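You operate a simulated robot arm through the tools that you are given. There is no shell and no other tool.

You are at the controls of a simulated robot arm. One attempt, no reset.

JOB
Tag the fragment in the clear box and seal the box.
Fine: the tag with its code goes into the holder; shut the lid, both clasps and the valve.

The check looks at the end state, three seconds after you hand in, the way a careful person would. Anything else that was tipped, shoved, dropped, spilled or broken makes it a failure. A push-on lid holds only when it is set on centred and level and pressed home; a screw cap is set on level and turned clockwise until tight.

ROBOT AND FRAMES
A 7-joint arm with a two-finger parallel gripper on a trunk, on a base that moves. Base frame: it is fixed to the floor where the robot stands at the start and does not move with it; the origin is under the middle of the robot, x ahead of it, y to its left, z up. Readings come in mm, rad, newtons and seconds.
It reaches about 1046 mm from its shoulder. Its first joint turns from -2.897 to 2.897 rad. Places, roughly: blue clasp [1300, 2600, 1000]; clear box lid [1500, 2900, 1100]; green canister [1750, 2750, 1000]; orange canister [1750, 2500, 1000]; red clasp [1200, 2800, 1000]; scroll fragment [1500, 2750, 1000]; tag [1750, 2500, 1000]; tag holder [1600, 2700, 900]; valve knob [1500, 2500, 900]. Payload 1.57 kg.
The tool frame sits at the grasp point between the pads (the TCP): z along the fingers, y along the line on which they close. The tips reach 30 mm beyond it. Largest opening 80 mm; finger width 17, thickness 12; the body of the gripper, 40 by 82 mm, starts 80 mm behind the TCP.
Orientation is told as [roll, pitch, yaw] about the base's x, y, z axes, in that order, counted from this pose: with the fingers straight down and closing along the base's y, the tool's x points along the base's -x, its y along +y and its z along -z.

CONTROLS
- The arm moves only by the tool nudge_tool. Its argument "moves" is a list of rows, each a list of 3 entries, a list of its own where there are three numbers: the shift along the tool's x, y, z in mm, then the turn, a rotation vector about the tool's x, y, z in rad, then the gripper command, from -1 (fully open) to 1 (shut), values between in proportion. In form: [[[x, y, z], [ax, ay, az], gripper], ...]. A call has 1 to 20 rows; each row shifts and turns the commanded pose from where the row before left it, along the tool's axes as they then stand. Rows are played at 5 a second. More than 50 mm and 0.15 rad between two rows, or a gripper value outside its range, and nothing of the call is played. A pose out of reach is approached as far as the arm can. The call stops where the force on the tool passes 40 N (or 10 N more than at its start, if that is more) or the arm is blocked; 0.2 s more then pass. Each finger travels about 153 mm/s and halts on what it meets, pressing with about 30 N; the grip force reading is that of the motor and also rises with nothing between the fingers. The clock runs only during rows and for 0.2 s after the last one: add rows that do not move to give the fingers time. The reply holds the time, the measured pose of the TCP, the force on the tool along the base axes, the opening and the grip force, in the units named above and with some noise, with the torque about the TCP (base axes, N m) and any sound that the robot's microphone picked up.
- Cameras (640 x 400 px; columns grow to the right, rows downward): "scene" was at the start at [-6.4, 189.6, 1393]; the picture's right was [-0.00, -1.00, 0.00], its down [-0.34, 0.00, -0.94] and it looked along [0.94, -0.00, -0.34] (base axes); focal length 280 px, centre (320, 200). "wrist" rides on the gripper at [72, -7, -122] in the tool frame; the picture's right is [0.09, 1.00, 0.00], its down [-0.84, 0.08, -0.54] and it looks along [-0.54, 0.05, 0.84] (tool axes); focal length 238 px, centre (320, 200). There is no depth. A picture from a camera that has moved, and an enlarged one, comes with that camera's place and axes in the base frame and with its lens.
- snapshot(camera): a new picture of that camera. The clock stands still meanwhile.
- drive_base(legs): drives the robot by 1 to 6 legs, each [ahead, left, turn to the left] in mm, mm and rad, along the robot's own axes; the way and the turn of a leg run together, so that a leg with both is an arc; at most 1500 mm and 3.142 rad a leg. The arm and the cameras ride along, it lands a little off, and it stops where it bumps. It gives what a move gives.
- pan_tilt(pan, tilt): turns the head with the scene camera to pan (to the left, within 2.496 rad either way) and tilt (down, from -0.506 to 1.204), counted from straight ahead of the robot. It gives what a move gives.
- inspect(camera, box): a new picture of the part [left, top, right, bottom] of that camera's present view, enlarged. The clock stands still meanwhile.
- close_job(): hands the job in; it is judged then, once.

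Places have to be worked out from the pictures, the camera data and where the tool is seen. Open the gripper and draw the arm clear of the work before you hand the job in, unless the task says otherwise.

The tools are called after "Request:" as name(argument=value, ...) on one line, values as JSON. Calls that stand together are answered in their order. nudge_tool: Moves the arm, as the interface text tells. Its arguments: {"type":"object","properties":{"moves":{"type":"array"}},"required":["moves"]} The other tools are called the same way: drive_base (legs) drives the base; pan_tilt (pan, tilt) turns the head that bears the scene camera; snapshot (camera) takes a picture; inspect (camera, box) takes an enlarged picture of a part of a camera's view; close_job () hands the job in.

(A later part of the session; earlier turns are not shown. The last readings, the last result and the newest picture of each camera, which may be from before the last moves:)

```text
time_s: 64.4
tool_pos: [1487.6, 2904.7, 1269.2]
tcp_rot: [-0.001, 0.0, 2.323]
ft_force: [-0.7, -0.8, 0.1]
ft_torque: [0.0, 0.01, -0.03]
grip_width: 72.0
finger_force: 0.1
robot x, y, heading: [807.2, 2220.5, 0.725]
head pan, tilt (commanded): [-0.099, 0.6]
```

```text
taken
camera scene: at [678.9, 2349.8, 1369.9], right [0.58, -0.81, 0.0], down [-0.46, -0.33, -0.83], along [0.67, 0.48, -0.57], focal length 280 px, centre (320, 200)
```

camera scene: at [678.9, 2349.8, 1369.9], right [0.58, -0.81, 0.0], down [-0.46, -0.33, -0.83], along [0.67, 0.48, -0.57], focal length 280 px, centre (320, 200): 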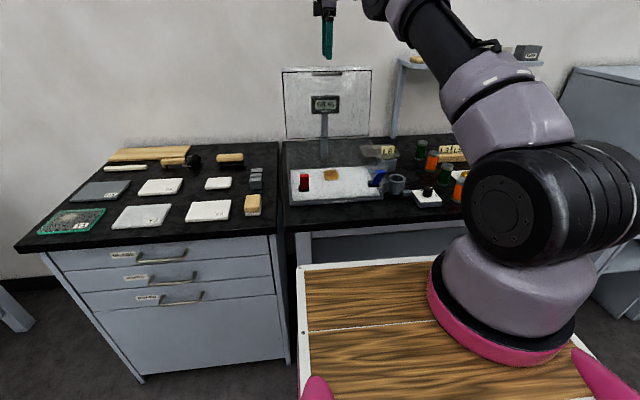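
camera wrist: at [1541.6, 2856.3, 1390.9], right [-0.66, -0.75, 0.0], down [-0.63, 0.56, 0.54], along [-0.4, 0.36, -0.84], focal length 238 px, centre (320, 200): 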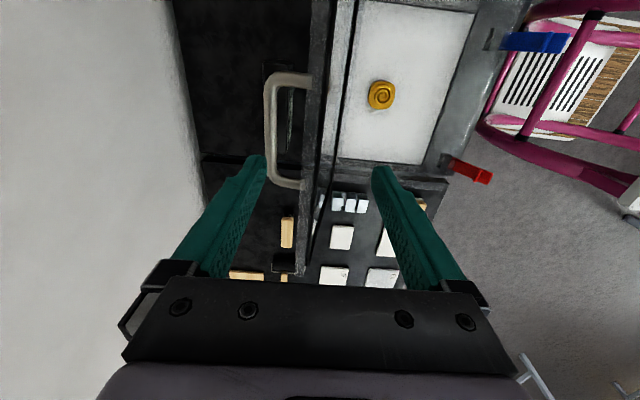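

From above I now see the lid edge-on and its U-shaped handle, whose bar stands out about 40 mm behind the lid – farther than I thought. I zoom in to measure before lowering.

Request:
inspect(camera="wrist", box=[240, 60, 400, 200])

Request:
inspect(camera="wrist", box=[255, 130, 345, 200])

```text
2.86 times, centred on (320, 130) of wrist
camera zoom: at [1541.6, 2856.3, 1390.9], right [-0.66, -0.75, 0.0], down [-0.63, 0.56, 0.54], along [-0.4, 0.36, -0.84], focal length 681 px, centre (320, 400)
```

zoom: 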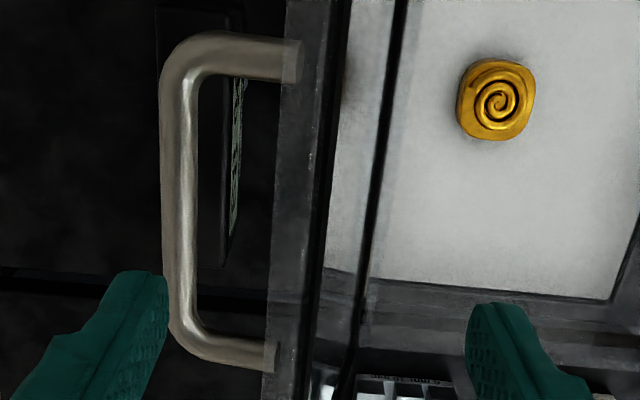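

```text
5.71 times, centred on (300, 165) of wrist
camera zoom: at [1541.6, 2856.3, 1390.9], right [-0.66, -0.75, 0.0], down [-0.63, 0.56, 0.54], along [-0.4, 0.36, -0.84], focal length 1362 px, centre (434, 400)
```

zoom: 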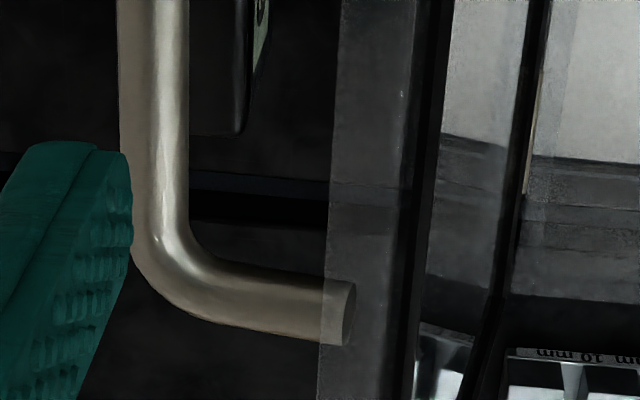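

The lid is ≈8 mm thick, leaning back ≈10°; its handle occupies L''≈1059–1159, so I will straddle the lid right of the handle, at L''≈1036. I move there above the edge, set the opening to 44 mm, and check.

Request:
nudge_tool(moves=[[[37, -5, 0], [0, 0, 0], -0.5], [[36, -4, 0], [0, 0, 0], -0.1], [[0, 0, 0], [0, 0, 0], -0.1], [[0, 0, 0], [0, 0, 0], -0.1]])

Request:
inspect(camera="wrist", box=[240, 80, 400, 220])

```text
time_s: 65.4
tool_pos: [1545.5, 2859.0, 1269.9]
tcp_rot: [-0.005, -0.001, 2.32]
ft_force: [-0.1, -0.2, 0.1]
ft_torque: [0.01, 0.0, -0.01]
grip_width: 43.8
finger_force: 0.2
robot x, y, heading: [805.7, 2224.3, 0.72]
head pan, tilt (commanded): [-0.099, 0.6]
```

```text
2.86 times, centred on (320, 150) of wrist
camera zoom: at [1599.2, 2808.2, 1390.4], right [-0.67, -0.75, 0.0], down [-0.63, 0.56, 0.54], along [-0.4, 0.36, -0.84], focal length 681 px, centre (320, 343)
```

zoom: 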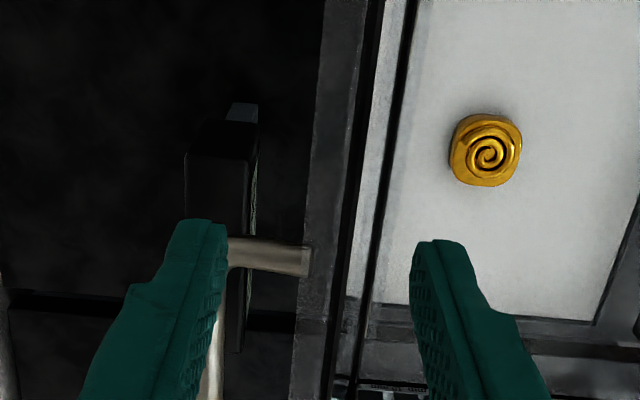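

The lid edge lies between the fingers (≈3.5 mm far of the axis); the handle leg is a bit close, so I shift 6 mm right, then lower 52 mm to straddle the lid.

Request:
nudge_tool(moves=[[[6, -2, 0], [0, 0, 0], -0.1], [[0, 0, 18], [0, 0, 0], -0.1], [[0, 0, 18], [0, 0, 0], -0.1], [[0, 0, 15], [0, 0, 0], -0.1], [[0, 0, 0], [0, 0, 0], -0.1]])

Request:
inspect(camera="wrist", box=[220, 80, 420, 240])

Request:
inspect(camera="scene", box=[270, 20, 390, 140])

```text
time_s: 66.6
tool_pos: [1550.7, 2855.3, 1218.4]
tcp_rot: [-0.005, 0.001, 2.322]
ft_force: [-0.1, 0.4, 0.0]
ft_torque: [-0.02, -0.01, 0.0]
grip_width: 44.1
finger_force: 0.0
robot x, y, heading: [807.3, 2223.7, 0.726]
head pan, tilt (commanded): [-0.099, 0.6]
```

```text
2.50 times, centred on (320, 160) of wrist
camera zoom: at [1604.7, 2805.9, 1339.8], right [-0.67, -0.75, 0.0], down [-0.63, 0.56, 0.54], along [-0.4, 0.36, -0.84], focal length 596 px, centre (320, 300)
```

zoom: 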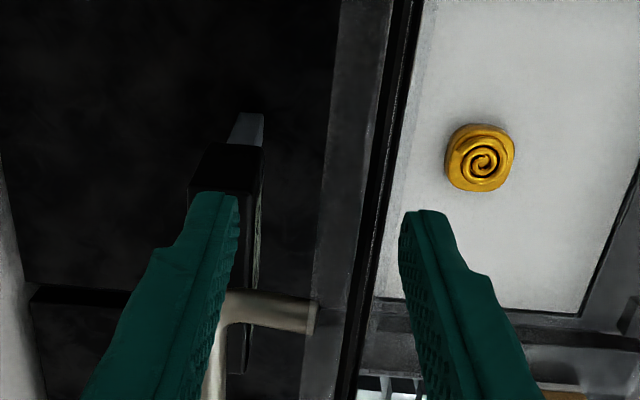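

```text
3.33 times, centred on (330, 80) of scene
camera zoom: at [679.0, 2349.8, 1369.9], right [0.58, -0.81, 0.0], down [-0.46, -0.33, -0.83], along [0.67, 0.48, -0.56], focal length 935 px, centre (287, 600)
```

zoom: 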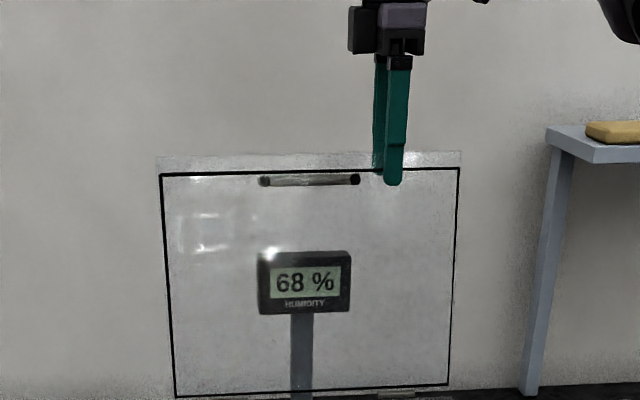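

Near finger is in front of the lid, far finger behind it, beside the handle. I swing the first part: about 20° of arc forward, slowly.

Request:
nudge_tool(moves=[[[0, 10.2, -1.4], [0, 0, 0], -0.1], [[0, 10.3, -1.3], [0, 0, 0], -0.1], [[0, 10.3, -0.6], [0, 0, 0], -0.1], [[0, 10.4, -0.3], [0, 0, 0], -0.1], [[0, 10.4, 0.3], [0, 0, 0], -0.1], [[0, 10.3, 0.6], [0, 0, 0], -0.1], [[0, 10.2, 1.3], [0, 0, 0], -0.1], [[0, 10.2, 1.4], [0, 0, 0], -0.1], [[0, 0, 0], [0, 0, 0], -0.1]])

Request:
inspect(camera="wrist", box=[220, 80, 420, 240])

Request:
inspect(camera="scene", box=[270, 20, 390, 140])

```text
time_s: 68.6
tool_pos: [1491.1, 2799.8, 1218.4]
tcp_rot: [-0.003, 0.0, 2.323]
ft_force: [0.9, 0.4, 0.0]
ft_torque: [0.03, -0.03, 0.01]
grip_width: 44.7
finger_force: 1.2
robot x, y, heading: [805.9, 2218.1, 0.722]
head pan, tilt (commanded): [-0.099, 0.6]
```

```text
2.50 times, centred on (320, 160) of wrist
camera zoom: at [1544.3, 2749.7, 1339.6], right [-0.67, -0.75, 0.0], down [-0.63, 0.56, 0.54], along [-0.4, 0.36, -0.84], focal length 596 px, centre (320, 300)
```

zoom: 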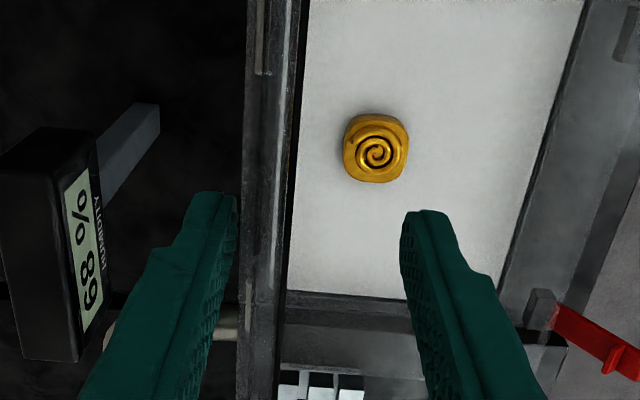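

```text
3.33 times, centred on (330, 80) of scene
camera zoom: at [679.0, 2349.8, 1369.9], right [0.58, -0.81, 0.0], down [-0.46, -0.33, -0.82], along [0.67, 0.48, -0.57], focal length 935 px, centre (287, 600)
```

zoom: 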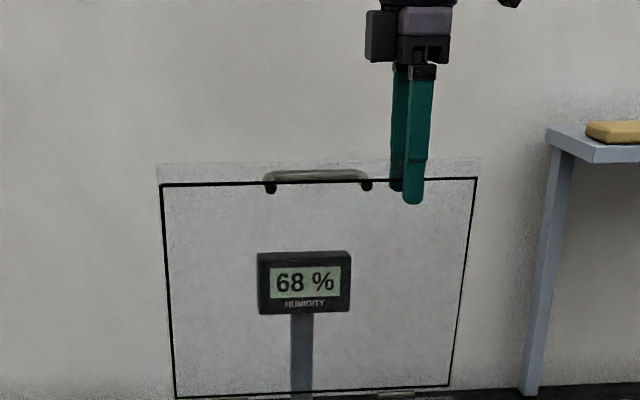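

The lid follows the far finger with little force. I continue the arc with the tool gradually tilting forward.

Request:
nudge_tool(moves=[[[0, 10.1, 2.0], [0.03, 0, 0], -0.1], [[0, 10.07, 2.2], [0.03, 0, 0], -0.1], [[0, 10.15, 2.3], [0.03, 0, 0], -0.1], [[0, 10.06, 2.41], [0.03, 0, 0], -0.1], [[0, 9.97, 2.52], [0.03, 0, 0], -0.1], [[0, 10.02, 2.73], [0.03, 0, 0], -0.1], [[0, 0, 0], [0, 0, 0], -0.1]])

Request:
inspect(camera="wrist", box=[200, 80, 440, 260])

Request:
inspect(camera="scene", box=[270, 20, 410, 200])

```text
time_s: 70.2
tool_pos: [1446.3, 2759.7, 1198.9]
tcp_rot: [-0.183, 0.0, 2.322]
ft_force: [-1.1, -0.6, -0.2]
ft_torque: [0.03, -0.02, -0.02]
grip_width: 45.0
finger_force: 0.6
robot x, y, heading: [803.7, 2222.6, 0.728]
head pan, tilt (commanded): [-0.099, 0.6]
```

```text
2.22 times, centred on (320, 170) of wrist
camera zoom: at [1484.9, 2694.6, 1319.7], right [-0.65, -0.74, -0.18], down [-0.7, 0.49, 0.52], along [-0.29, 0.47, -0.84], focal length 530 px, centre (320, 267)
```

zoom: 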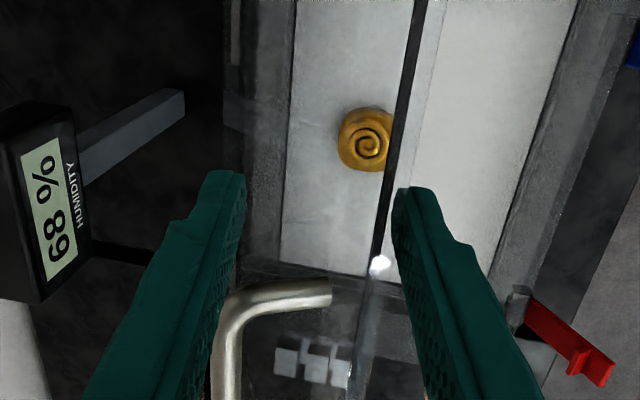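

```text
2.22 times, centred on (340, 110) of scene
camera zoom: at [678.9, 2349.8, 1369.9], right [0.58, -0.81, 0.0], down [-0.46, -0.33, -0.83], along [0.67, 0.48, -0.56], focal length 623 px, centre (276, 400)
```

zoom: 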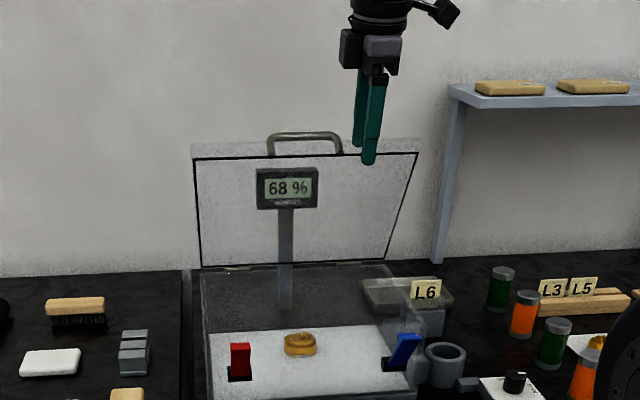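

The lid has passed vertical and now rests gently against the near finger. I continue the arc.

Request:
nudge_tool(moves=[[[0, 9.87, 2.88], [0.03, 0, 0], -0.1], [[0, 9.94, 2.99], [0.03, 0, 0], -0.1], [[0, 9.81, 3.06], [0.03, 0, 0], -0.1], [[0, 9.81, 3.2], [0.03, 0, 0], -0.1], [[0, 9.85, 3.44], [0.03, 0, 0], -0.1], [[0, 9.68, 3.56], [0.03, 0, 0], -0.1], [[0, 0, 0], [0, 0, 0], -0.1]])

Request:
inspect(camera="wrist", box=[200, 80, 440, 260])

Request:
inspect(camera="scene", box=[270, 20, 410, 200])

```text
time_s: 71.8
tool_pos: [1408.7, 2723.3, 1167.4]
tcp_rot: [-0.363, 0.0, 2.321]
ft_force: [-1.8, -1.2, -0.4]
ft_torque: [-0.05, 0.04, 0.01]
grip_width: 45.9
finger_force: 1.2
robot x, y, heading: [806.9, 2219.7, 0.723]
head pan, tilt (commanded): [-0.099, 0.6]
```

```text
2.22 times, centred on (320, 170) of wrist
camera zoom: at [1430.8, 2644.0, 1282.0], right [-0.62, -0.7, -0.35], down [-0.76, 0.43, 0.48], along [-0.18, 0.57, -0.8], focal length 530 px, centre (320, 267)
```

zoom: 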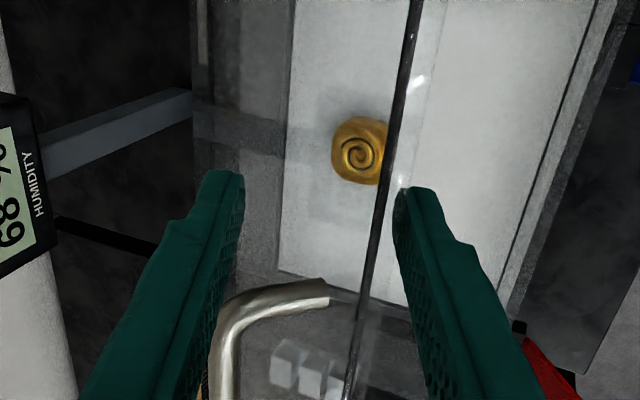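

```text
2.22 times, centred on (340, 110) of scene
camera zoom: at [678.9, 2349.7, 1369.9], right [0.58, -0.81, 0.0], down [-0.46, -0.33, -0.83], along [0.67, 0.48, -0.56], focal length 623 px, centre (276, 400)
```

zoom: 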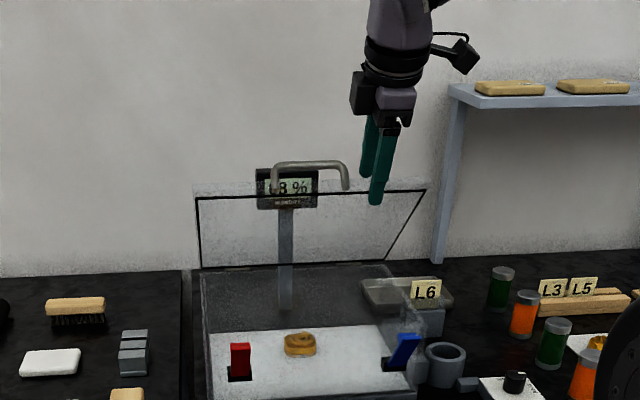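

Going well (lid ≈44° forward, small forces). I continue the next part of the arc.

Request:
nudge_tool(moves=[[[0, 9.7, 3.62], [0.03, 0, 0], -0.1], [[0, 9.64, 3.72], [0.03, 0, 0], -0.1], [[0, 9.54, 3.95], [0.03, 0, 0], -0.1], [[0, 9.51, 4.06], [0.03, 0, 0], -0.1], [[0, 9.46, 4.1], [0.03, 0, 0], -0.1], [[0, 9.51, 4.3], [0.03, 0, 0], -0.1], [[0, 0, 0], [0, 0, 0], -0.1]])

Request:
inspect(camera="wrist", box=[200, 80, 440, 260])

Request:
inspect(camera="scene", box=[270, 20, 410, 200])

```text
time_s: 73.4
tool_pos: [1378.3, 2695.0, 1120.9]
tcp_rot: [-0.544, 0.0, 2.321]
ft_force: [-1.9, 0.3, -1.0]
ft_torque: [0.02, 0.04, -0.03]
grip_width: 46.2
finger_force: 1.3
robot x, y, heading: [801.7, 2222.3, 0.724]
head pan, tilt (commanded): [-0.099, 0.6]
```

```text
2.22 times, centred on (320, 170) of wrist
camera zoom: at [1385.9, 2602.1, 1227.2], right [-0.56, -0.65, -0.51], down [-0.82, 0.38, 0.42], along [-0.08, 0.66, -0.75], focal length 530 px, centre (320, 267)
```

zoom: 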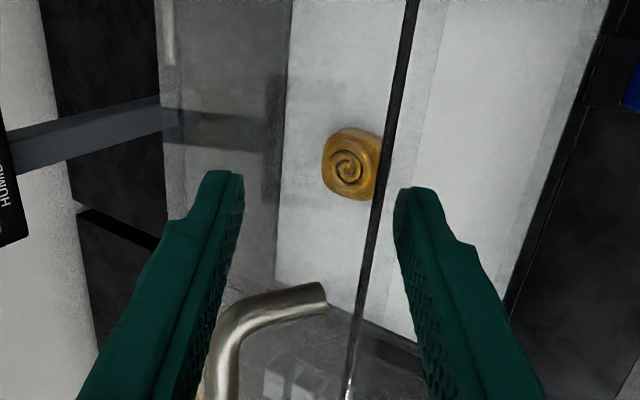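

```text
2.22 times, centred on (340, 110) of scene
camera zoom: at [678.9, 2349.8, 1369.9], right [0.58, -0.81, 0.0], down [-0.46, -0.33, -0.83], along [0.67, 0.48, -0.56], focal length 623 px, centre (276, 400)
```

zoom: 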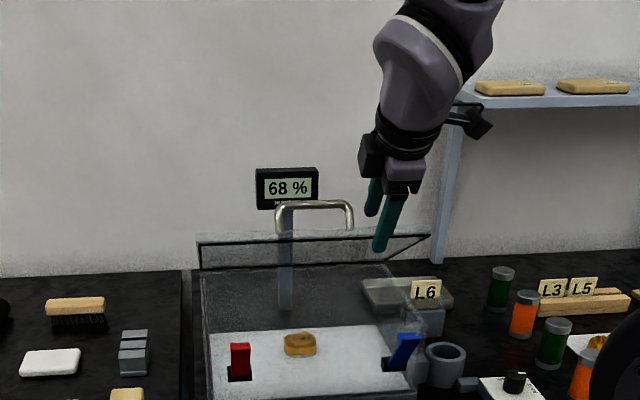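

Still smooth. I continue with the next 15°.

Request:
nudge_tool(moves=[[[0, 9.31, 4.45], [0.03, 0, 0], -0.1], [[0, 9.21, 4.55], [0.03, 0, 0], -0.1], [[0, 9.27, 4.69], [0.03, 0, 0], -0.1], [[0, 9.14, 4.72], [0.03, 0, 0], -0.1], [[0, 9.14, 4.92], [0.03, 0, 0], -0.1], [[0, 8.96, 5.04], [0.03, 0, 0], -0.1], [[0, 0, 0], [0, 0, 0], -0.1]])

Request:
inspect(camera="wrist", box=[200, 80, 440, 260])

Request:
inspect(camera="scene", box=[270, 20, 410, 200])

```text
time_s: 75.0
tool_pos: [1357.4, 2674.9, 1066.1]
tcp_rot: [-0.723, 0.001, 2.321]
ft_force: [-1.9, -1.1, -1.3]
ft_torque: [0.01, 0.05, -0.02]
grip_width: 46.2
finger_force: 1.1
robot x, y, heading: [808.7, 2223.0, 0.728]
head pan, tilt (commanded): [-0.099, 0.6]
```

```text
2.22 times, centred on (320, 170) of wrist
camera zoom: at [1351.6, 2570.0, 1160.7], right [-0.48, -0.58, -0.66], down [-0.88, 0.33, 0.35], along [0.01, 0.75, -0.66], focal length 530 px, centre (320, 267)
```

zoom: 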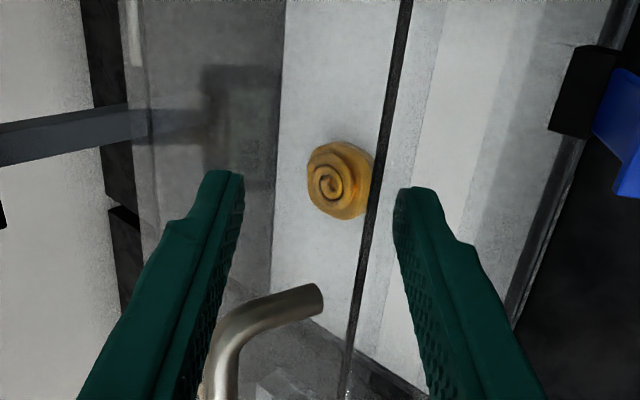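

```text
2.22 times, centred on (340, 110) of scene
camera zoom: at [678.9, 2349.8, 1369.9], right [0.58, -0.81, 0.0], down [-0.46, -0.33, -0.83], along [0.67, 0.48, -0.56], focal length 623 px, centre (276, 400)
```

zoom: 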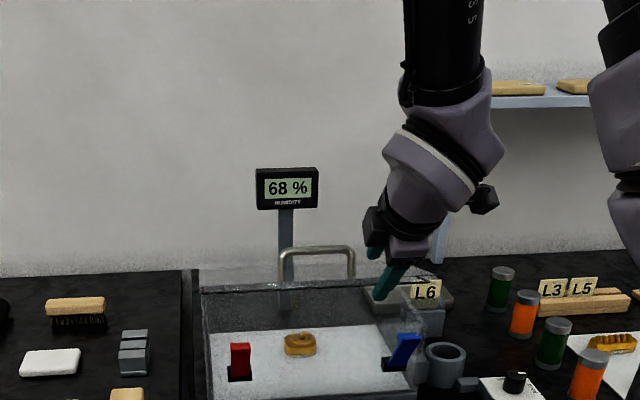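

The lid is about 74° forward now. I lower a little more, keeping the tilt, until it is nearly closed on the near finger.

Request:
nudge_tool(moves=[[[0, 8.94, 5.19], [0, 0, 0], -0.1], [[0, 8.77, 5.61], [0, 0, 0], -0.1], [[0, 4.2, 2.9], [0, 0, 0], -0.1], [[0, 0, 0], [0, 0, 0], -0.1]])

Request:
snapshot(camera="wrist")

Request:
inspect(camera="scene", box=[270, 100, 410, 220])

```text
time_s: 76.0
tool_pos: [1351.6, 2671.2, 1041.5]
tcp_rot: [-0.721, 0.0, 2.324]
ft_force: [-1.9, -1.0, -2.6]
ft_torque: [0.04, 0.02, 0.0]
grip_width: 45.9
finger_force: 1.1
robot x, y, heading: [808.3, 2222.7, 0.724]
head pan, tilt (commanded): [-0.099, 0.6]
```

```text
taken
camera wrist: at [1346.2, 2565.4, 1135.8], right [-0.48, -0.58, -0.66], down [-0.88, 0.33, 0.36], along [0.01, 0.75, -0.66], focal length 238 px, centre (320, 200)
```

wrist: 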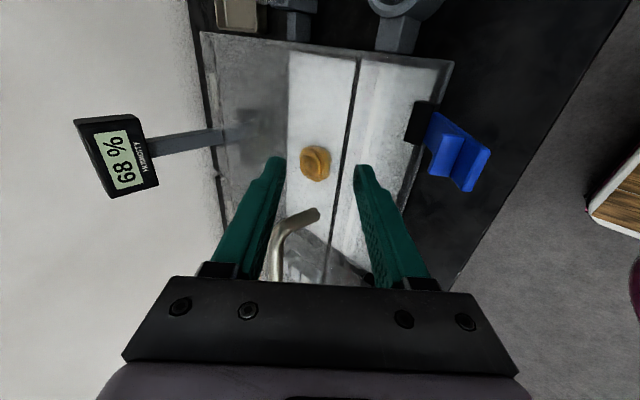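

```text
3.33 times, centred on (340, 160) of scene
camera zoom: at [679.0, 2349.8, 1369.9], right [0.58, -0.81, 0.0], down [-0.46, -0.33, -0.83], along [0.67, 0.48, -0.56], focal length 935 px, centre (253, 333)
```

zoom: 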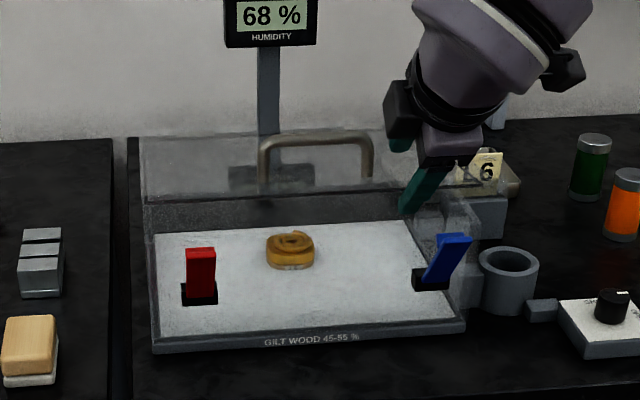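

The lid is within about 8° of closed, resting on the near finger. I lower 6 mm more, then pull the fingers back along their own axis so that the lid slides off the finger and settles.

Request:
nudge_tool(moves=[[[0, 4.0, 4.5], [0, 0, 0], -0.1], [[0, 0, -8], [0, 0, 0], -0.1], [[0, 0, -8], [0, 0, 0], -0.1], [[0, 0, -8], [0, 0, 0], -0.1], [[0, 0, -8], [0, 0, 0], -0.1], [[0, 0, -8], [0, 0, 0], -0.1], [[0, 0, -10], [0, 0, 0], -0.1], [[0, 0, 0], [0, 0, 0], -0.1], [[0, 0, 0], [0, 0, 0], -0.1]])

Request:
snapshot(camera="wrist")

Request:
inspect(camera="scene", box=[270, 100, 410, 220])

```text
time_s: 78.0
tool_pos: [1329.9, 2649.6, 1073.7]
tcp_rot: [-0.72, 0.0, 2.321]
ft_force: [-0.7, 0.0, 0.0]
ft_torque: [0.01, 0.02, -0.01]
grip_width: 43.8
finger_force: 0.0
robot x, y, heading: [805.5, 2223.1, 0.724]
head pan, tilt (commanded): [-0.099, 0.6]
```

```text
taken
camera wrist: at [1323.2, 2543.5, 1167.5], right [-0.48, -0.58, -0.66], down [-0.88, 0.33, 0.36], along [0.01, 0.75, -0.66], focal length 238 px, centre (320, 200)
```

wrist: 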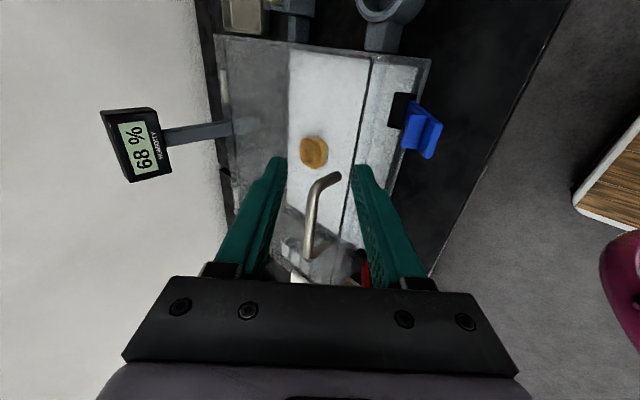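

```text
3.33 times, centred on (340, 160) of scene
camera zoom: at [679.0, 2349.8, 1369.9], right [0.58, -0.81, 0.0], down [-0.46, -0.33, -0.83], along [0.67, 0.48, -0.56], focal length 935 px, centre (253, 333)
```

zoom: 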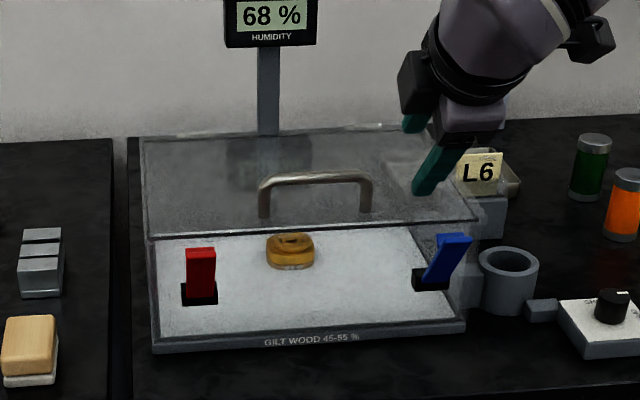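

The lid has come down onto the box. I look closely at the lid's front edge and the clasps.

Request:
inspect(camera="scene", box=[280, 150, 330, 210])

Request:
inspect(camera="scene", box=[355, 150, 405, 210])

Request:
inspect(camera="wrist", box=[360, 40, 480, 180])

```text
6.67 times, centred on (305, 180) of scene
camera zoom: at [679.0, 2349.8, 1369.9], right [0.58, -0.81, 0.0], down [-0.46, -0.33, -0.83], along [0.67, 0.48, -0.56], focal length 1870 px, centre (420, 333)
```

zoom: 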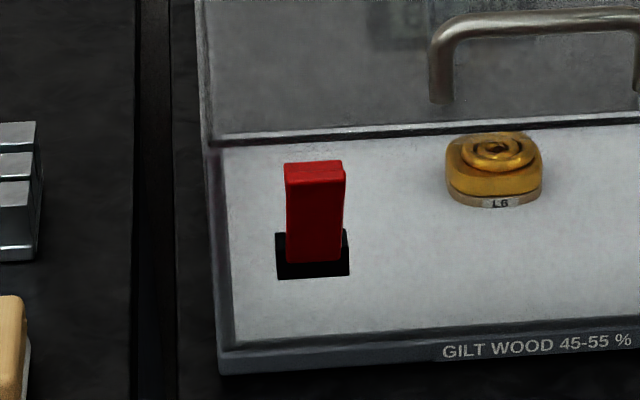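

```text
6.67 times, centred on (380, 180) of scene
camera zoom: at [679.0, 2349.8, 1369.9], right [0.58, -0.81, 0.0], down [-0.46, -0.33, -0.83], along [0.67, 0.48, -0.56], focal length 1870 px, centre (-80, 333)
```

zoom: 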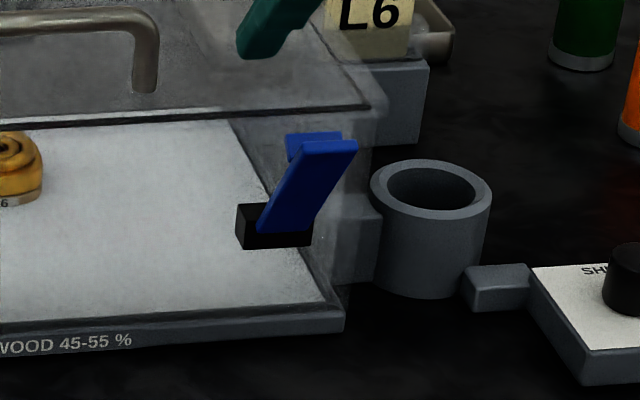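

```text
2.86 times, centred on (420, 110) of wrist
camera zoom: at [1323.2, 2543.5, 1167.5], right [-0.48, -0.58, -0.66], down [-0.88, 0.33, 0.36], along [0.01, 0.75, -0.66], focal length 681 px, centre (34, 457)
```

zoom: 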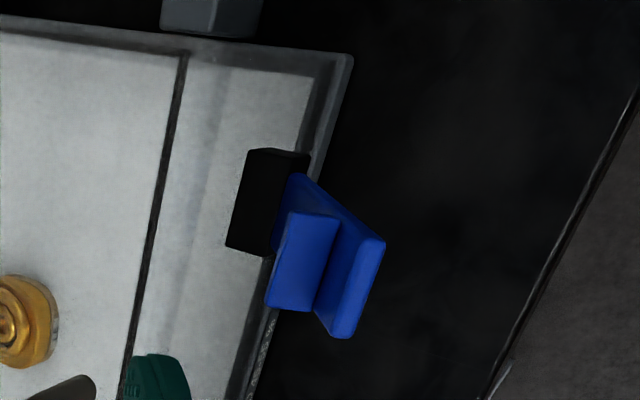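

Lid closed at z≈985; clasp levers lean out ≈33° with pivots near (F''≈2803, z≈925), blue at L''≈1002, red at L''≈1216. I bring the tool back to vertical, close the fingers, and position over the lid's front part to press it home gently.

Request:
nudge_tool(moves=[[[0, 0, -20], [-0.12, 0, 0], 0.3], [[0, 0, -20], [-0.12, 0, 0], 0.7], [[0, 0, 0], [-0.12, 0, 0], 1], [[0, 0, 0], [-0.12, 0, 0], 1], [[0, 0, 0], [-0.12, 0, 0], 1], [[0, 0, 0], [-0.12, 0, 0], 1], [[0, 0, 0], [0, 0, 0], 1], [[0, 0, 0], [0, 0, 0], 1]])

Request:
snapshot(camera="wrist")

Request:
snapshot(camera="scene")

```text
time_s: 79.8
tool_pos: [1311.3, 2632.4, 1104.0]
tcp_rot: [-0.002, -0.002, 2.322]
ft_force: [-0.2, 0.1, 0.1]
ft_torque: [-0.01, -0.01, -0.02]
grip_width: 0.0
finger_force: 21.2
robot x, y, heading: [807.8, 2220.5, 0.719]
head pan, tilt (commanded): [-0.099, 0.6]
```

```text
taken
camera wrist: at [1364.4, 2581.7, 1225.1], right [-0.67, -0.75, 0.0], down [-0.63, 0.56, 0.54], along [-0.4, 0.36, -0.84], focal length 238 px, centre (320, 200)
```

wrist: 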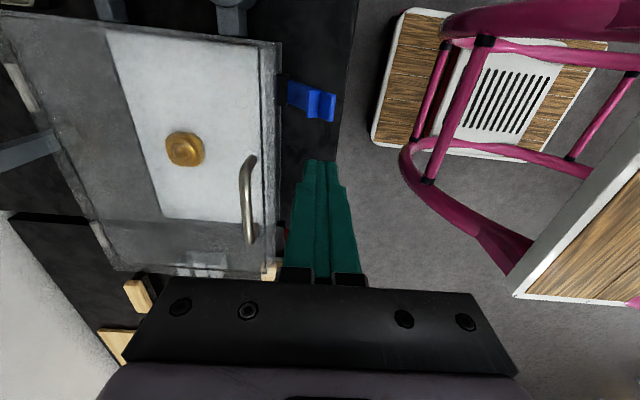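

```text
taken
camera scene: at [679.0, 2349.8, 1369.9], right [0.58, -0.81, 0.0], down [-0.46, -0.33, -0.83], along [0.67, 0.48, -0.56], focal length 280 px, centre (320, 200)
```

scene: 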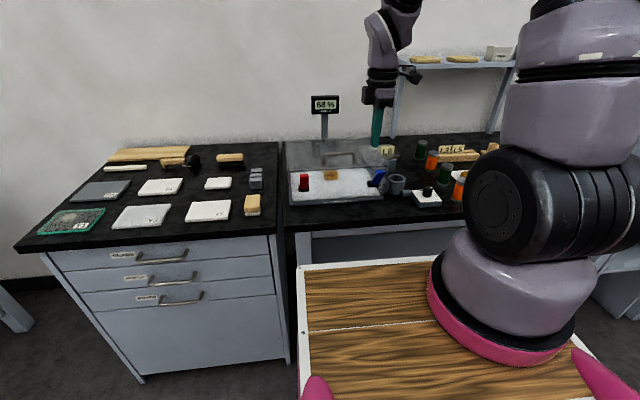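

From above the lid lies squarely on the box. I zoom in on the lid's front edge and blue clasp from here.

Request:
inspect(camera="wrist", box=[210, 40, 350, 180])

Request:
inspect(camera="wrist", box=[260, 60, 350, 140])

```text
2.86 times, centred on (280, 110) of wrist
camera zoom: at [1364.4, 2581.7, 1225.1], right [-0.67, -0.75, 0.0], down [-0.63, 0.56, 0.54], along [-0.4, 0.36, -0.84], focal length 681 px, centre (434, 457)
```

zoom: 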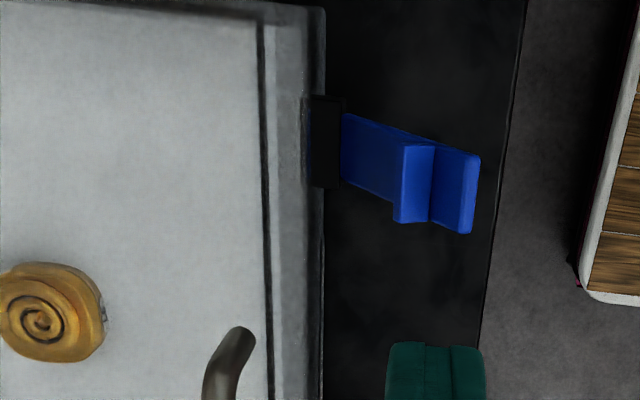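

```text
5.00 times, centred on (305, 100) of wrist
camera zoom: at [1364.4, 2581.7, 1225.1], right [-0.67, -0.75, 0.0], down [-0.63, 0.56, 0.54], along [-0.4, 0.36, -0.84], focal length 1192 px, centre (395, 700)
```

zoom: 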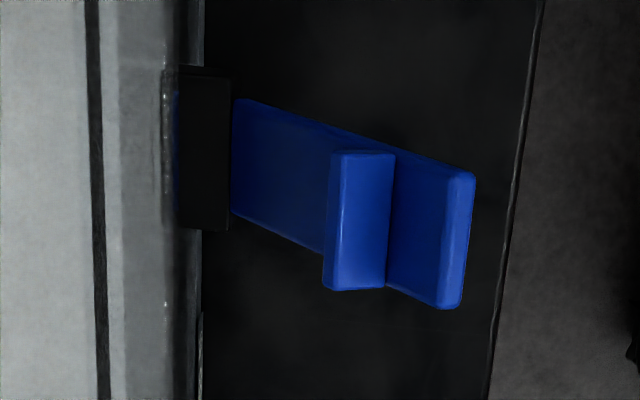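

The clasp's lever leans out with its hook facing the box; its tip is at F''≈2742, z≈1000. First I press the lid home: move over its front part (F''≈2830, L''≈1031) and come down gently with closed fingers.

Request:
nudge_tool(moves=[[[0, -38, 0], [0, 0, 0], 1], [[0, -38, 0], [0, 0, 0], 1], [[0, 0, 35], [0, 0, 0], 1], [[0, 0, 30], [0, 0, 0], 1], [[0, 0, 8], [0, 0, 0], 1], [[0, 0, 0], [0, 0, 0], 1]])

Request:
snapshot(camera="wrist")

Request:
inspect(camera="scene", box=[280, 120, 400, 210])

```text
time_s: 81.2
tool_pos: [1366.7, 2684.0, 1031.0]
tcp_rot: [-0.004, 0.0, 2.32]
ft_force: [0.6, -0.6, 0.0]
ft_torque: [0.07, 0.01, 0.01]
grip_width: 0.2
finger_force: 21.0
robot x, y, heading: [805.8, 2220.0, 0.727]
head pan, tilt (commanded): [-0.099, 0.6]
```

```text
taken
camera wrist: at [1420.3, 2634.3, 1152.0], right [-0.67, -0.75, 0.0], down [-0.63, 0.56, 0.54], along [-0.4, 0.36, -0.84], focal length 238 px, centre (320, 200)
```

wrist: 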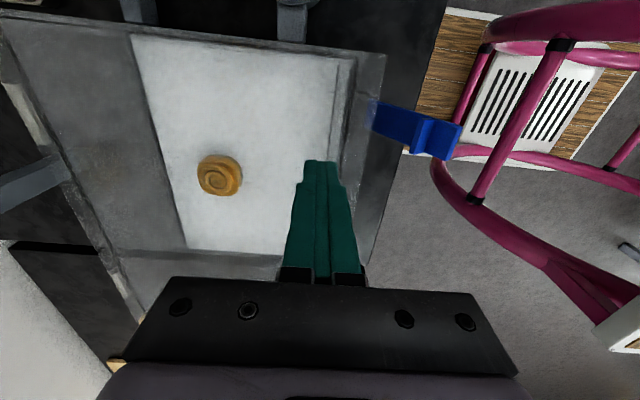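

```text
4.44 times, centred on (340, 165) of scene
camera zoom: at [678.9, 2349.8, 1369.9], right [0.58, -0.81, 0.0], down [-0.46, -0.33, -0.83], along [0.67, 0.48, -0.56], focal length 1246 px, centre (231, 356)
```

zoom: 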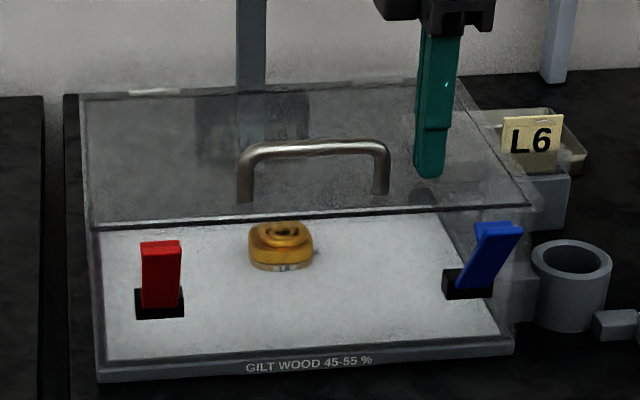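

The fingertips are just above the lid, right of the handle. I lower in small steps until light contact.

Request:
nudge_tool(moves=[[[0, 0, 3], [0, 0, 0], 1], [[0, 0, 3], [0, 0, 0], 1], [[0, 0, 2], [0, 0, 0], 1], [[0, 0, 2], [0, 0, 0], 1], [[0, 0, 0], [0, 0, 0], 1]])

```text
time_s: 82.4
tool_pos: [1366.2, 2683.0, 1022.8]
tcp_rot: [-0.006, 0.0, 2.32]
ft_force: [-0.1, -3.1, 34.9]
ft_torque: [-0.17, 0.09, 0.14]
grip_width: 0.2
finger_force: 21.7
robot x, y, heading: [806.0, 2219.5, 0.72]
head pan, tilt (commanded): [-0.099, 0.6]
```

The lid is firmly seated: contact at lid top z≈993 with 35 N and no give. I go up and move in front of the blue clasp lever.

Request:
nudge_tool(moves=[[[0, 0, -20], [0, 0, 0], 1], [[0, 0, -45], [0, 0, 0], 1], [[12, 43, 0], [0, 0, 0], 1], [[13, 43, 0], [0, 0, 0], 1], [[0, 43, 0], [0, 0, 0], 1], [[0, 0, 30], [0, 0, 0], 1], [[0, 0, 30], [0, 0, 0], 1], [[0, 0, 20], [0, 0, 0], 1], [[0, 0, 0], [0, 0, 0], 1]])

Request:
snapshot(camera="wrist")

Request:
inspect(camera="scene", box=[300, 120, 420, 220])

```text
time_s: 84.4
tool_pos: [1288.0, 2577.7, 1006.4]
tcp_rot: [-0.003, -0.001, 2.321]
ft_force: [-0.3, 0.0, 0.4]
ft_torque: [0.02, 0.02, -0.01]
grip_width: 0.0
finger_force: 21.7
robot x, y, heading: [805.9, 2222.6, 0.729]
head pan, tilt (commanded): [-0.099, 0.6]
```

```text
taken
camera wrist: at [1342.4, 2527.9, 1126.4], right [-0.67, -0.75, 0.0], down [-0.63, 0.56, 0.54], along [-0.4, 0.36, -0.84], focal length 238 px, centre (320, 200)
```

wrist: 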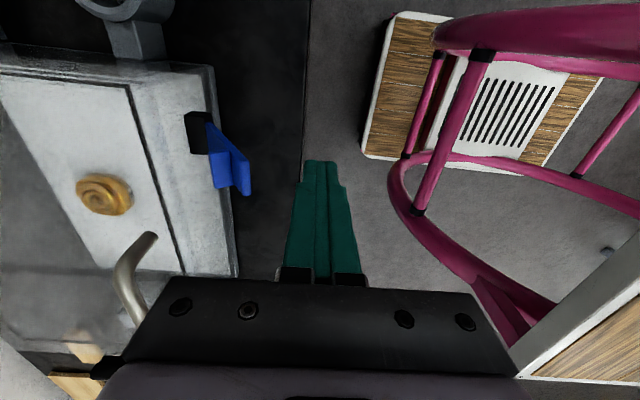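

```text
4.00 times, centred on (360, 170) of scene
camera zoom: at [678.9, 2349.7, 1369.9], right [0.58, -0.81, 0.0], down [-0.46, -0.33, -0.83], along [0.67, 0.48, -0.56], focal length 1122 px, centre (160, 320)
```

zoom: 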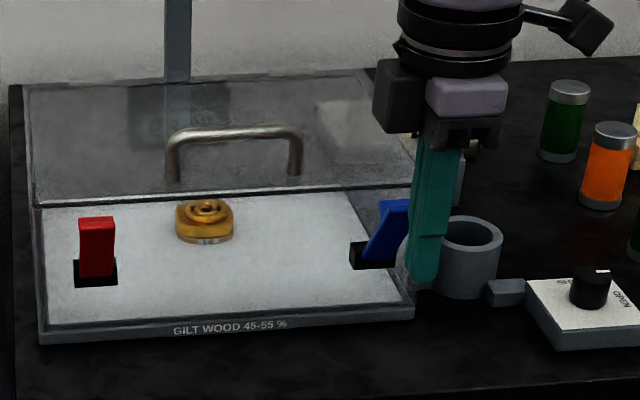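

The fingertips stand in front of the blue lever (tips z≈976). I align 4 mm and push slowly towards the box.

Request:
nudge_tool(moves=[[[4, -8, 0], [0, 0, 0], 1], [[0, -8, 0], [0, 0, 0], 1], [[0, -8, 0], [0, 0, 0], 1], [[0, -6, 0], [0, 0, 0], 1], [[0, -6, 0], [0, 0, 0], 1], [[0, -6, 0], [0, 0, 0], 1], [[0, 0, 0], [0, 0, 0], 1]])

Request:
inspect(camera="scene", box=[330, 130, 420, 210])

Request:
inspect(camera="wrist", box=[200, 80, 380, 230])

```text
time_s: 86.0
tool_pos: [1321.9, 2602.6, 1005.5]
tcp_rot: [-0.005, -0.001, 2.321]
ft_force: [0.1, -0.5, 0.0]
ft_torque: [0.0, 0.02, 0.01]
grip_width: 0.3
finger_force: 21.7
robot x, y, heading: [811.4, 2222.0, 0.721]
head pan, tilt (commanded): [-0.099, 0.6]
```

```text
5.00 times, centred on (375, 170) of scene
camera zoom: at [679.0, 2349.8, 1369.9], right [0.58, -0.81, 0.0], down [-0.46, -0.33, -0.83], along [0.67, 0.48, -0.56], focal length 1402 px, centre (45, 350)
```

zoom: 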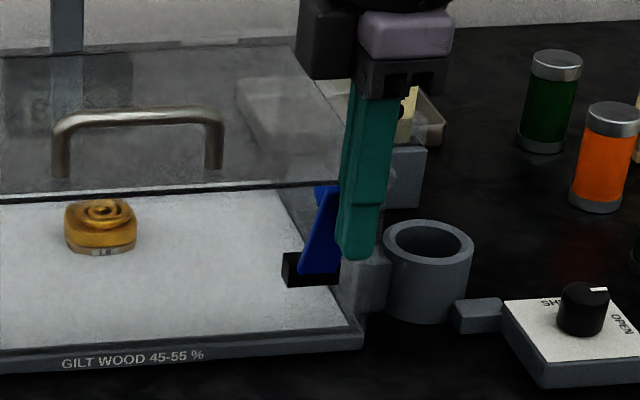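

```text
2.67 times, centred on (290, 155) of wrist
camera zoom: at [1376.2, 2553.7, 1126.8], right [-0.67, -0.75, 0.0], down [-0.63, 0.56, 0.54], along [-0.4, 0.36, -0.84], focal length 636 px, centre (400, 320)
```

zoom: 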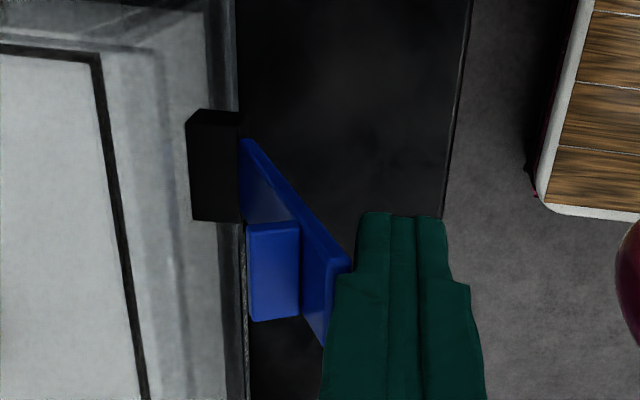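

The finger has begun to carry the lever with hardly any force. I keep pushing.

Request:
nudge_tool(moves=[[[0, -6, 0], [0, 0, 0], 1], [[0, -6, 0], [0, 0, 0], 1], [[0, -6, 0], [0, 0, 0], 1], [[0, -5, 0], [0, 0, 0], 1], [[0, -4, 0], [0, 0, 0], 1], [[0, 0, 0], [0, 0, 0], 1]])

Request:
inspect(camera="scene", box=[330, 130, 420, 210])

Request:
inspect(camera="wrist", box=[200, 80, 380, 230])

```text
time_s: 87.0
tool_pos: [1338.1, 2619.0, 1008.5]
tcp_rot: [-0.009, 0.0, 2.322]
ft_force: [-1.3, -2.4, 18.3]
ft_torque: [0.19, -0.24, 0.01]
grip_width: 0.0
finger_force: 21.3
robot x, y, heading: [807.0, 2223.3, 0.72]
head pan, tilt (commanded): [-0.099, 0.6]
stopped in row 4: the force on the tool passed its limit at 44 N (the readings are from after the stop); the commanded pose is now the measured one
```

```text
5.00 times, centred on (375, 170) of scene
camera zoom: at [678.4, 2349.3, 1369.9], right [0.58, -0.81, 0.0], down [-0.46, -0.33, -0.83], along [0.67, 0.48, -0.56], focal length 1402 px, centre (45, 350)
```

zoom: 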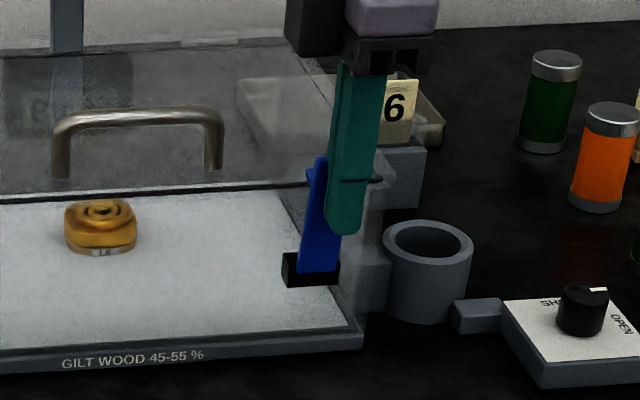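

```text
2.67 times, centred on (290, 155) of wrist
camera zoom: at [1392.2, 2568.5, 1129.7], right [-0.67, -0.75, -0.01], down [-0.63, 0.56, 0.54], along [-0.4, 0.37, -0.84], focal length 636 px, centre (400, 320)
```

zoom: 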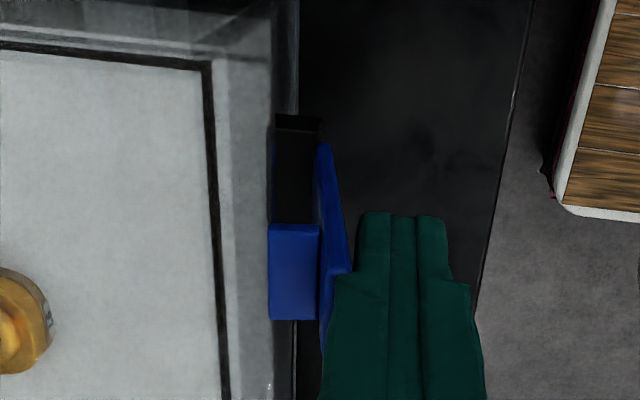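

The push stopped at 44 N with an upward force: the lever's tip rises against the step on the finger. I back off a little, raise the tool 14 mm so only the slim fingertip pushes, and continue.

Request:
nudge_tool(moves=[[[0, 6, 0], [0, 0, 0], 1], [[0, 0, -14], [0, 0, 0], 1], [[0, 0, 0], [0, 0, 0], 1]])

Request:
inspect(camera="scene", box=[330, 130, 420, 210])

Request:
inspect(camera="wrist", box=[200, 80, 380, 230])

```text
time_s: 87.8
tool_pos: [1334.0, 2614.6, 1022.7]
tcp_rot: [-0.006, -0.001, 2.321]
ft_force: [-0.4, 0.0, -0.5]
ft_torque: [-0.03, 0.02, -0.02]
grip_width: 0.0
finger_force: 20.8
robot x, y, heading: [807.6, 2216.0, 0.722]
head pan, tilt (commanded): [-0.099, 0.6]
```

```text
5.00 times, centred on (375, 170) of scene
camera zoom: at [679.0, 2349.8, 1369.9], right [0.58, -0.81, 0.0], down [-0.46, -0.33, -0.83], along [0.67, 0.48, -0.56], focal length 1402 px, centre (45, 350)
```

zoom: 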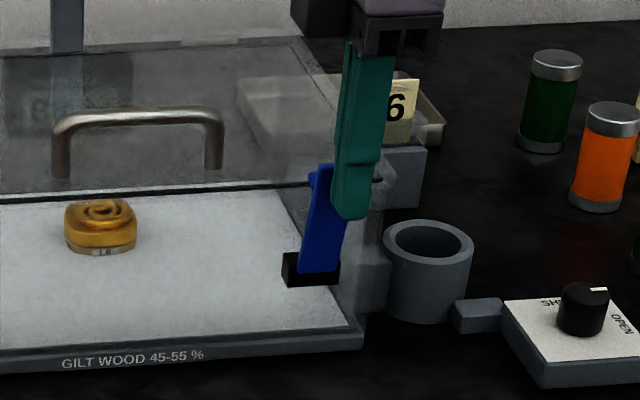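

```text
2.67 times, centred on (290, 155) of wrist
camera zoom: at [1388.0, 2564.2, 1142.5], right [-0.67, -0.75, -0.01], down [-0.63, 0.56, 0.54], along [-0.4, 0.36, -0.84], focal length 636 px, centre (400, 320)
```

zoom: 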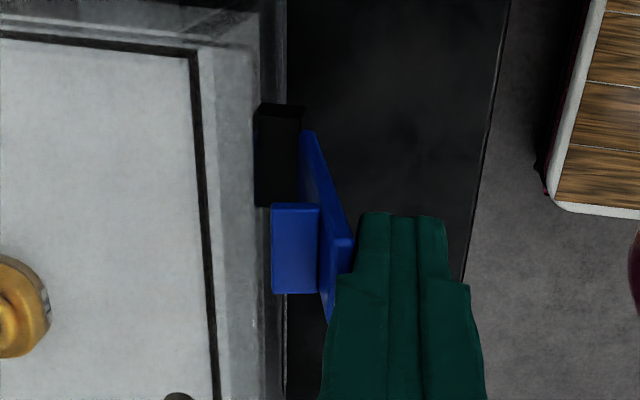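

Now the slim tip bears on the lever's upper end. I push again in small steps.

Request:
nudge_tool(moves=[[[0, -5, 0], [0, 0, 0], 1], [[0, -5, 0], [0, 0, 0], 1], [[0, -4, 0], [0, 0, 0], 1], [[0, -4, 0], [0, 0, 0], 1], [[0, -3, 0], [0, 0, 0], 1], [[0, 0, 0], [0, 0, 0], 1]])

Request:
inspect(camera="scene", box=[330, 130, 420, 210])

Request:
inspect(camera="wrist", box=[200, 80, 380, 230])

```text
time_s: 89.2
tool_pos: [1348.2, 2628.3, 1022.2]
tcp_rot: [-0.006, -0.001, 2.323]
ft_force: [-10.2, -8.3, 3.2]
ft_torque: [-0.22, 0.27, -0.01]
grip_width: 0.1
finger_force: 21.1
robot x, y, heading: [807.5, 2225.5, 0.716]
head pan, tilt (commanded): [-0.099, 0.6]
```

```text
5.00 times, centred on (375, 170) of scene
camera zoom: at [678.4, 2349.3, 1369.9], right [0.58, -0.81, 0.0], down [-0.46, -0.33, -0.83], along [0.67, 0.48, -0.56], focal length 1402 px, centre (45, 350)
```

zoom: 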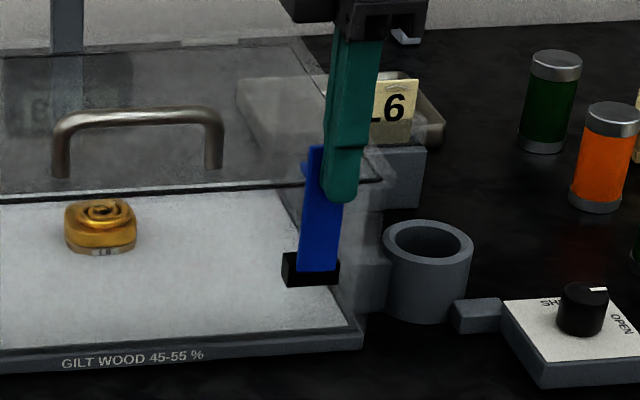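

```text
2.67 times, centred on (290, 155) of wrist
camera zoom: at [1402.5, 2577.8, 1142.6], right [-0.67, -0.75, -0.01], down [-0.63, 0.56, 0.54], along [-0.4, 0.36, -0.84], focal length 636 px, centre (400, 320)
```

zoom: 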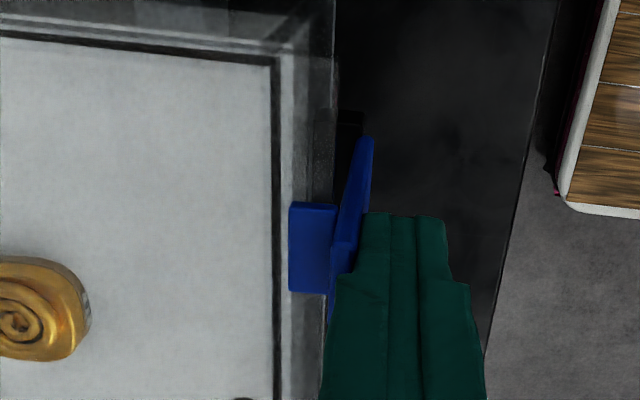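

The lever is almost upright with its hook over the lid edge; about 13 N resistance. I push a little farther to latch it.

Request:
nudge_tool(moves=[[[0, -2, -3], [0, 0, 0], 1], [[0, -2, 0], [0, 0, 0], 1], [[0, -2, 0], [0, 0, 0], 1], [[0, -2, 0], [0, 0, 0], 1], [[0, 0, 0], [0, 0, 0], 1]])

Request:
inspect(camera="wrist", box=[200, 80, 380, 230])

```text
time_s: 89.9
tool_pos: [1347.9, 2628.6, 1022.4]
tcp_rot: [0.006, 0.003, 2.319]
ft_force: [-11.3, -10.5, 11.9]
ft_torque: [-0.18, 0.16, -0.02]
grip_width: 0.0
finger_force: 21.0
robot x, y, heading: [807.2, 2222.1, 0.721]
head pan, tilt (commanded): [-0.099, 0.6]
stopped in row 3: the force on the tool passed its limit at 41 N (the readings are from after the stop); the commanded pose is now the measured one
```

```text
2.67 times, centred on (290, 155) of wrist
camera zoom: at [1403.6, 2578.8, 1144.2], right [-0.67, -0.74, 0.0], down [-0.62, 0.56, 0.54], along [-0.41, 0.36, -0.84], focal length 636 px, centre (400, 320)
```

zoom: 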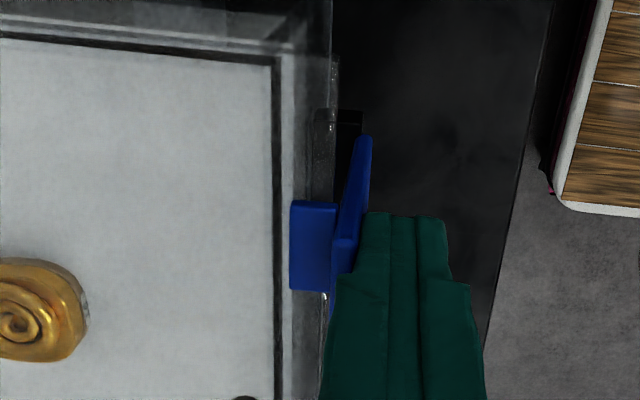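

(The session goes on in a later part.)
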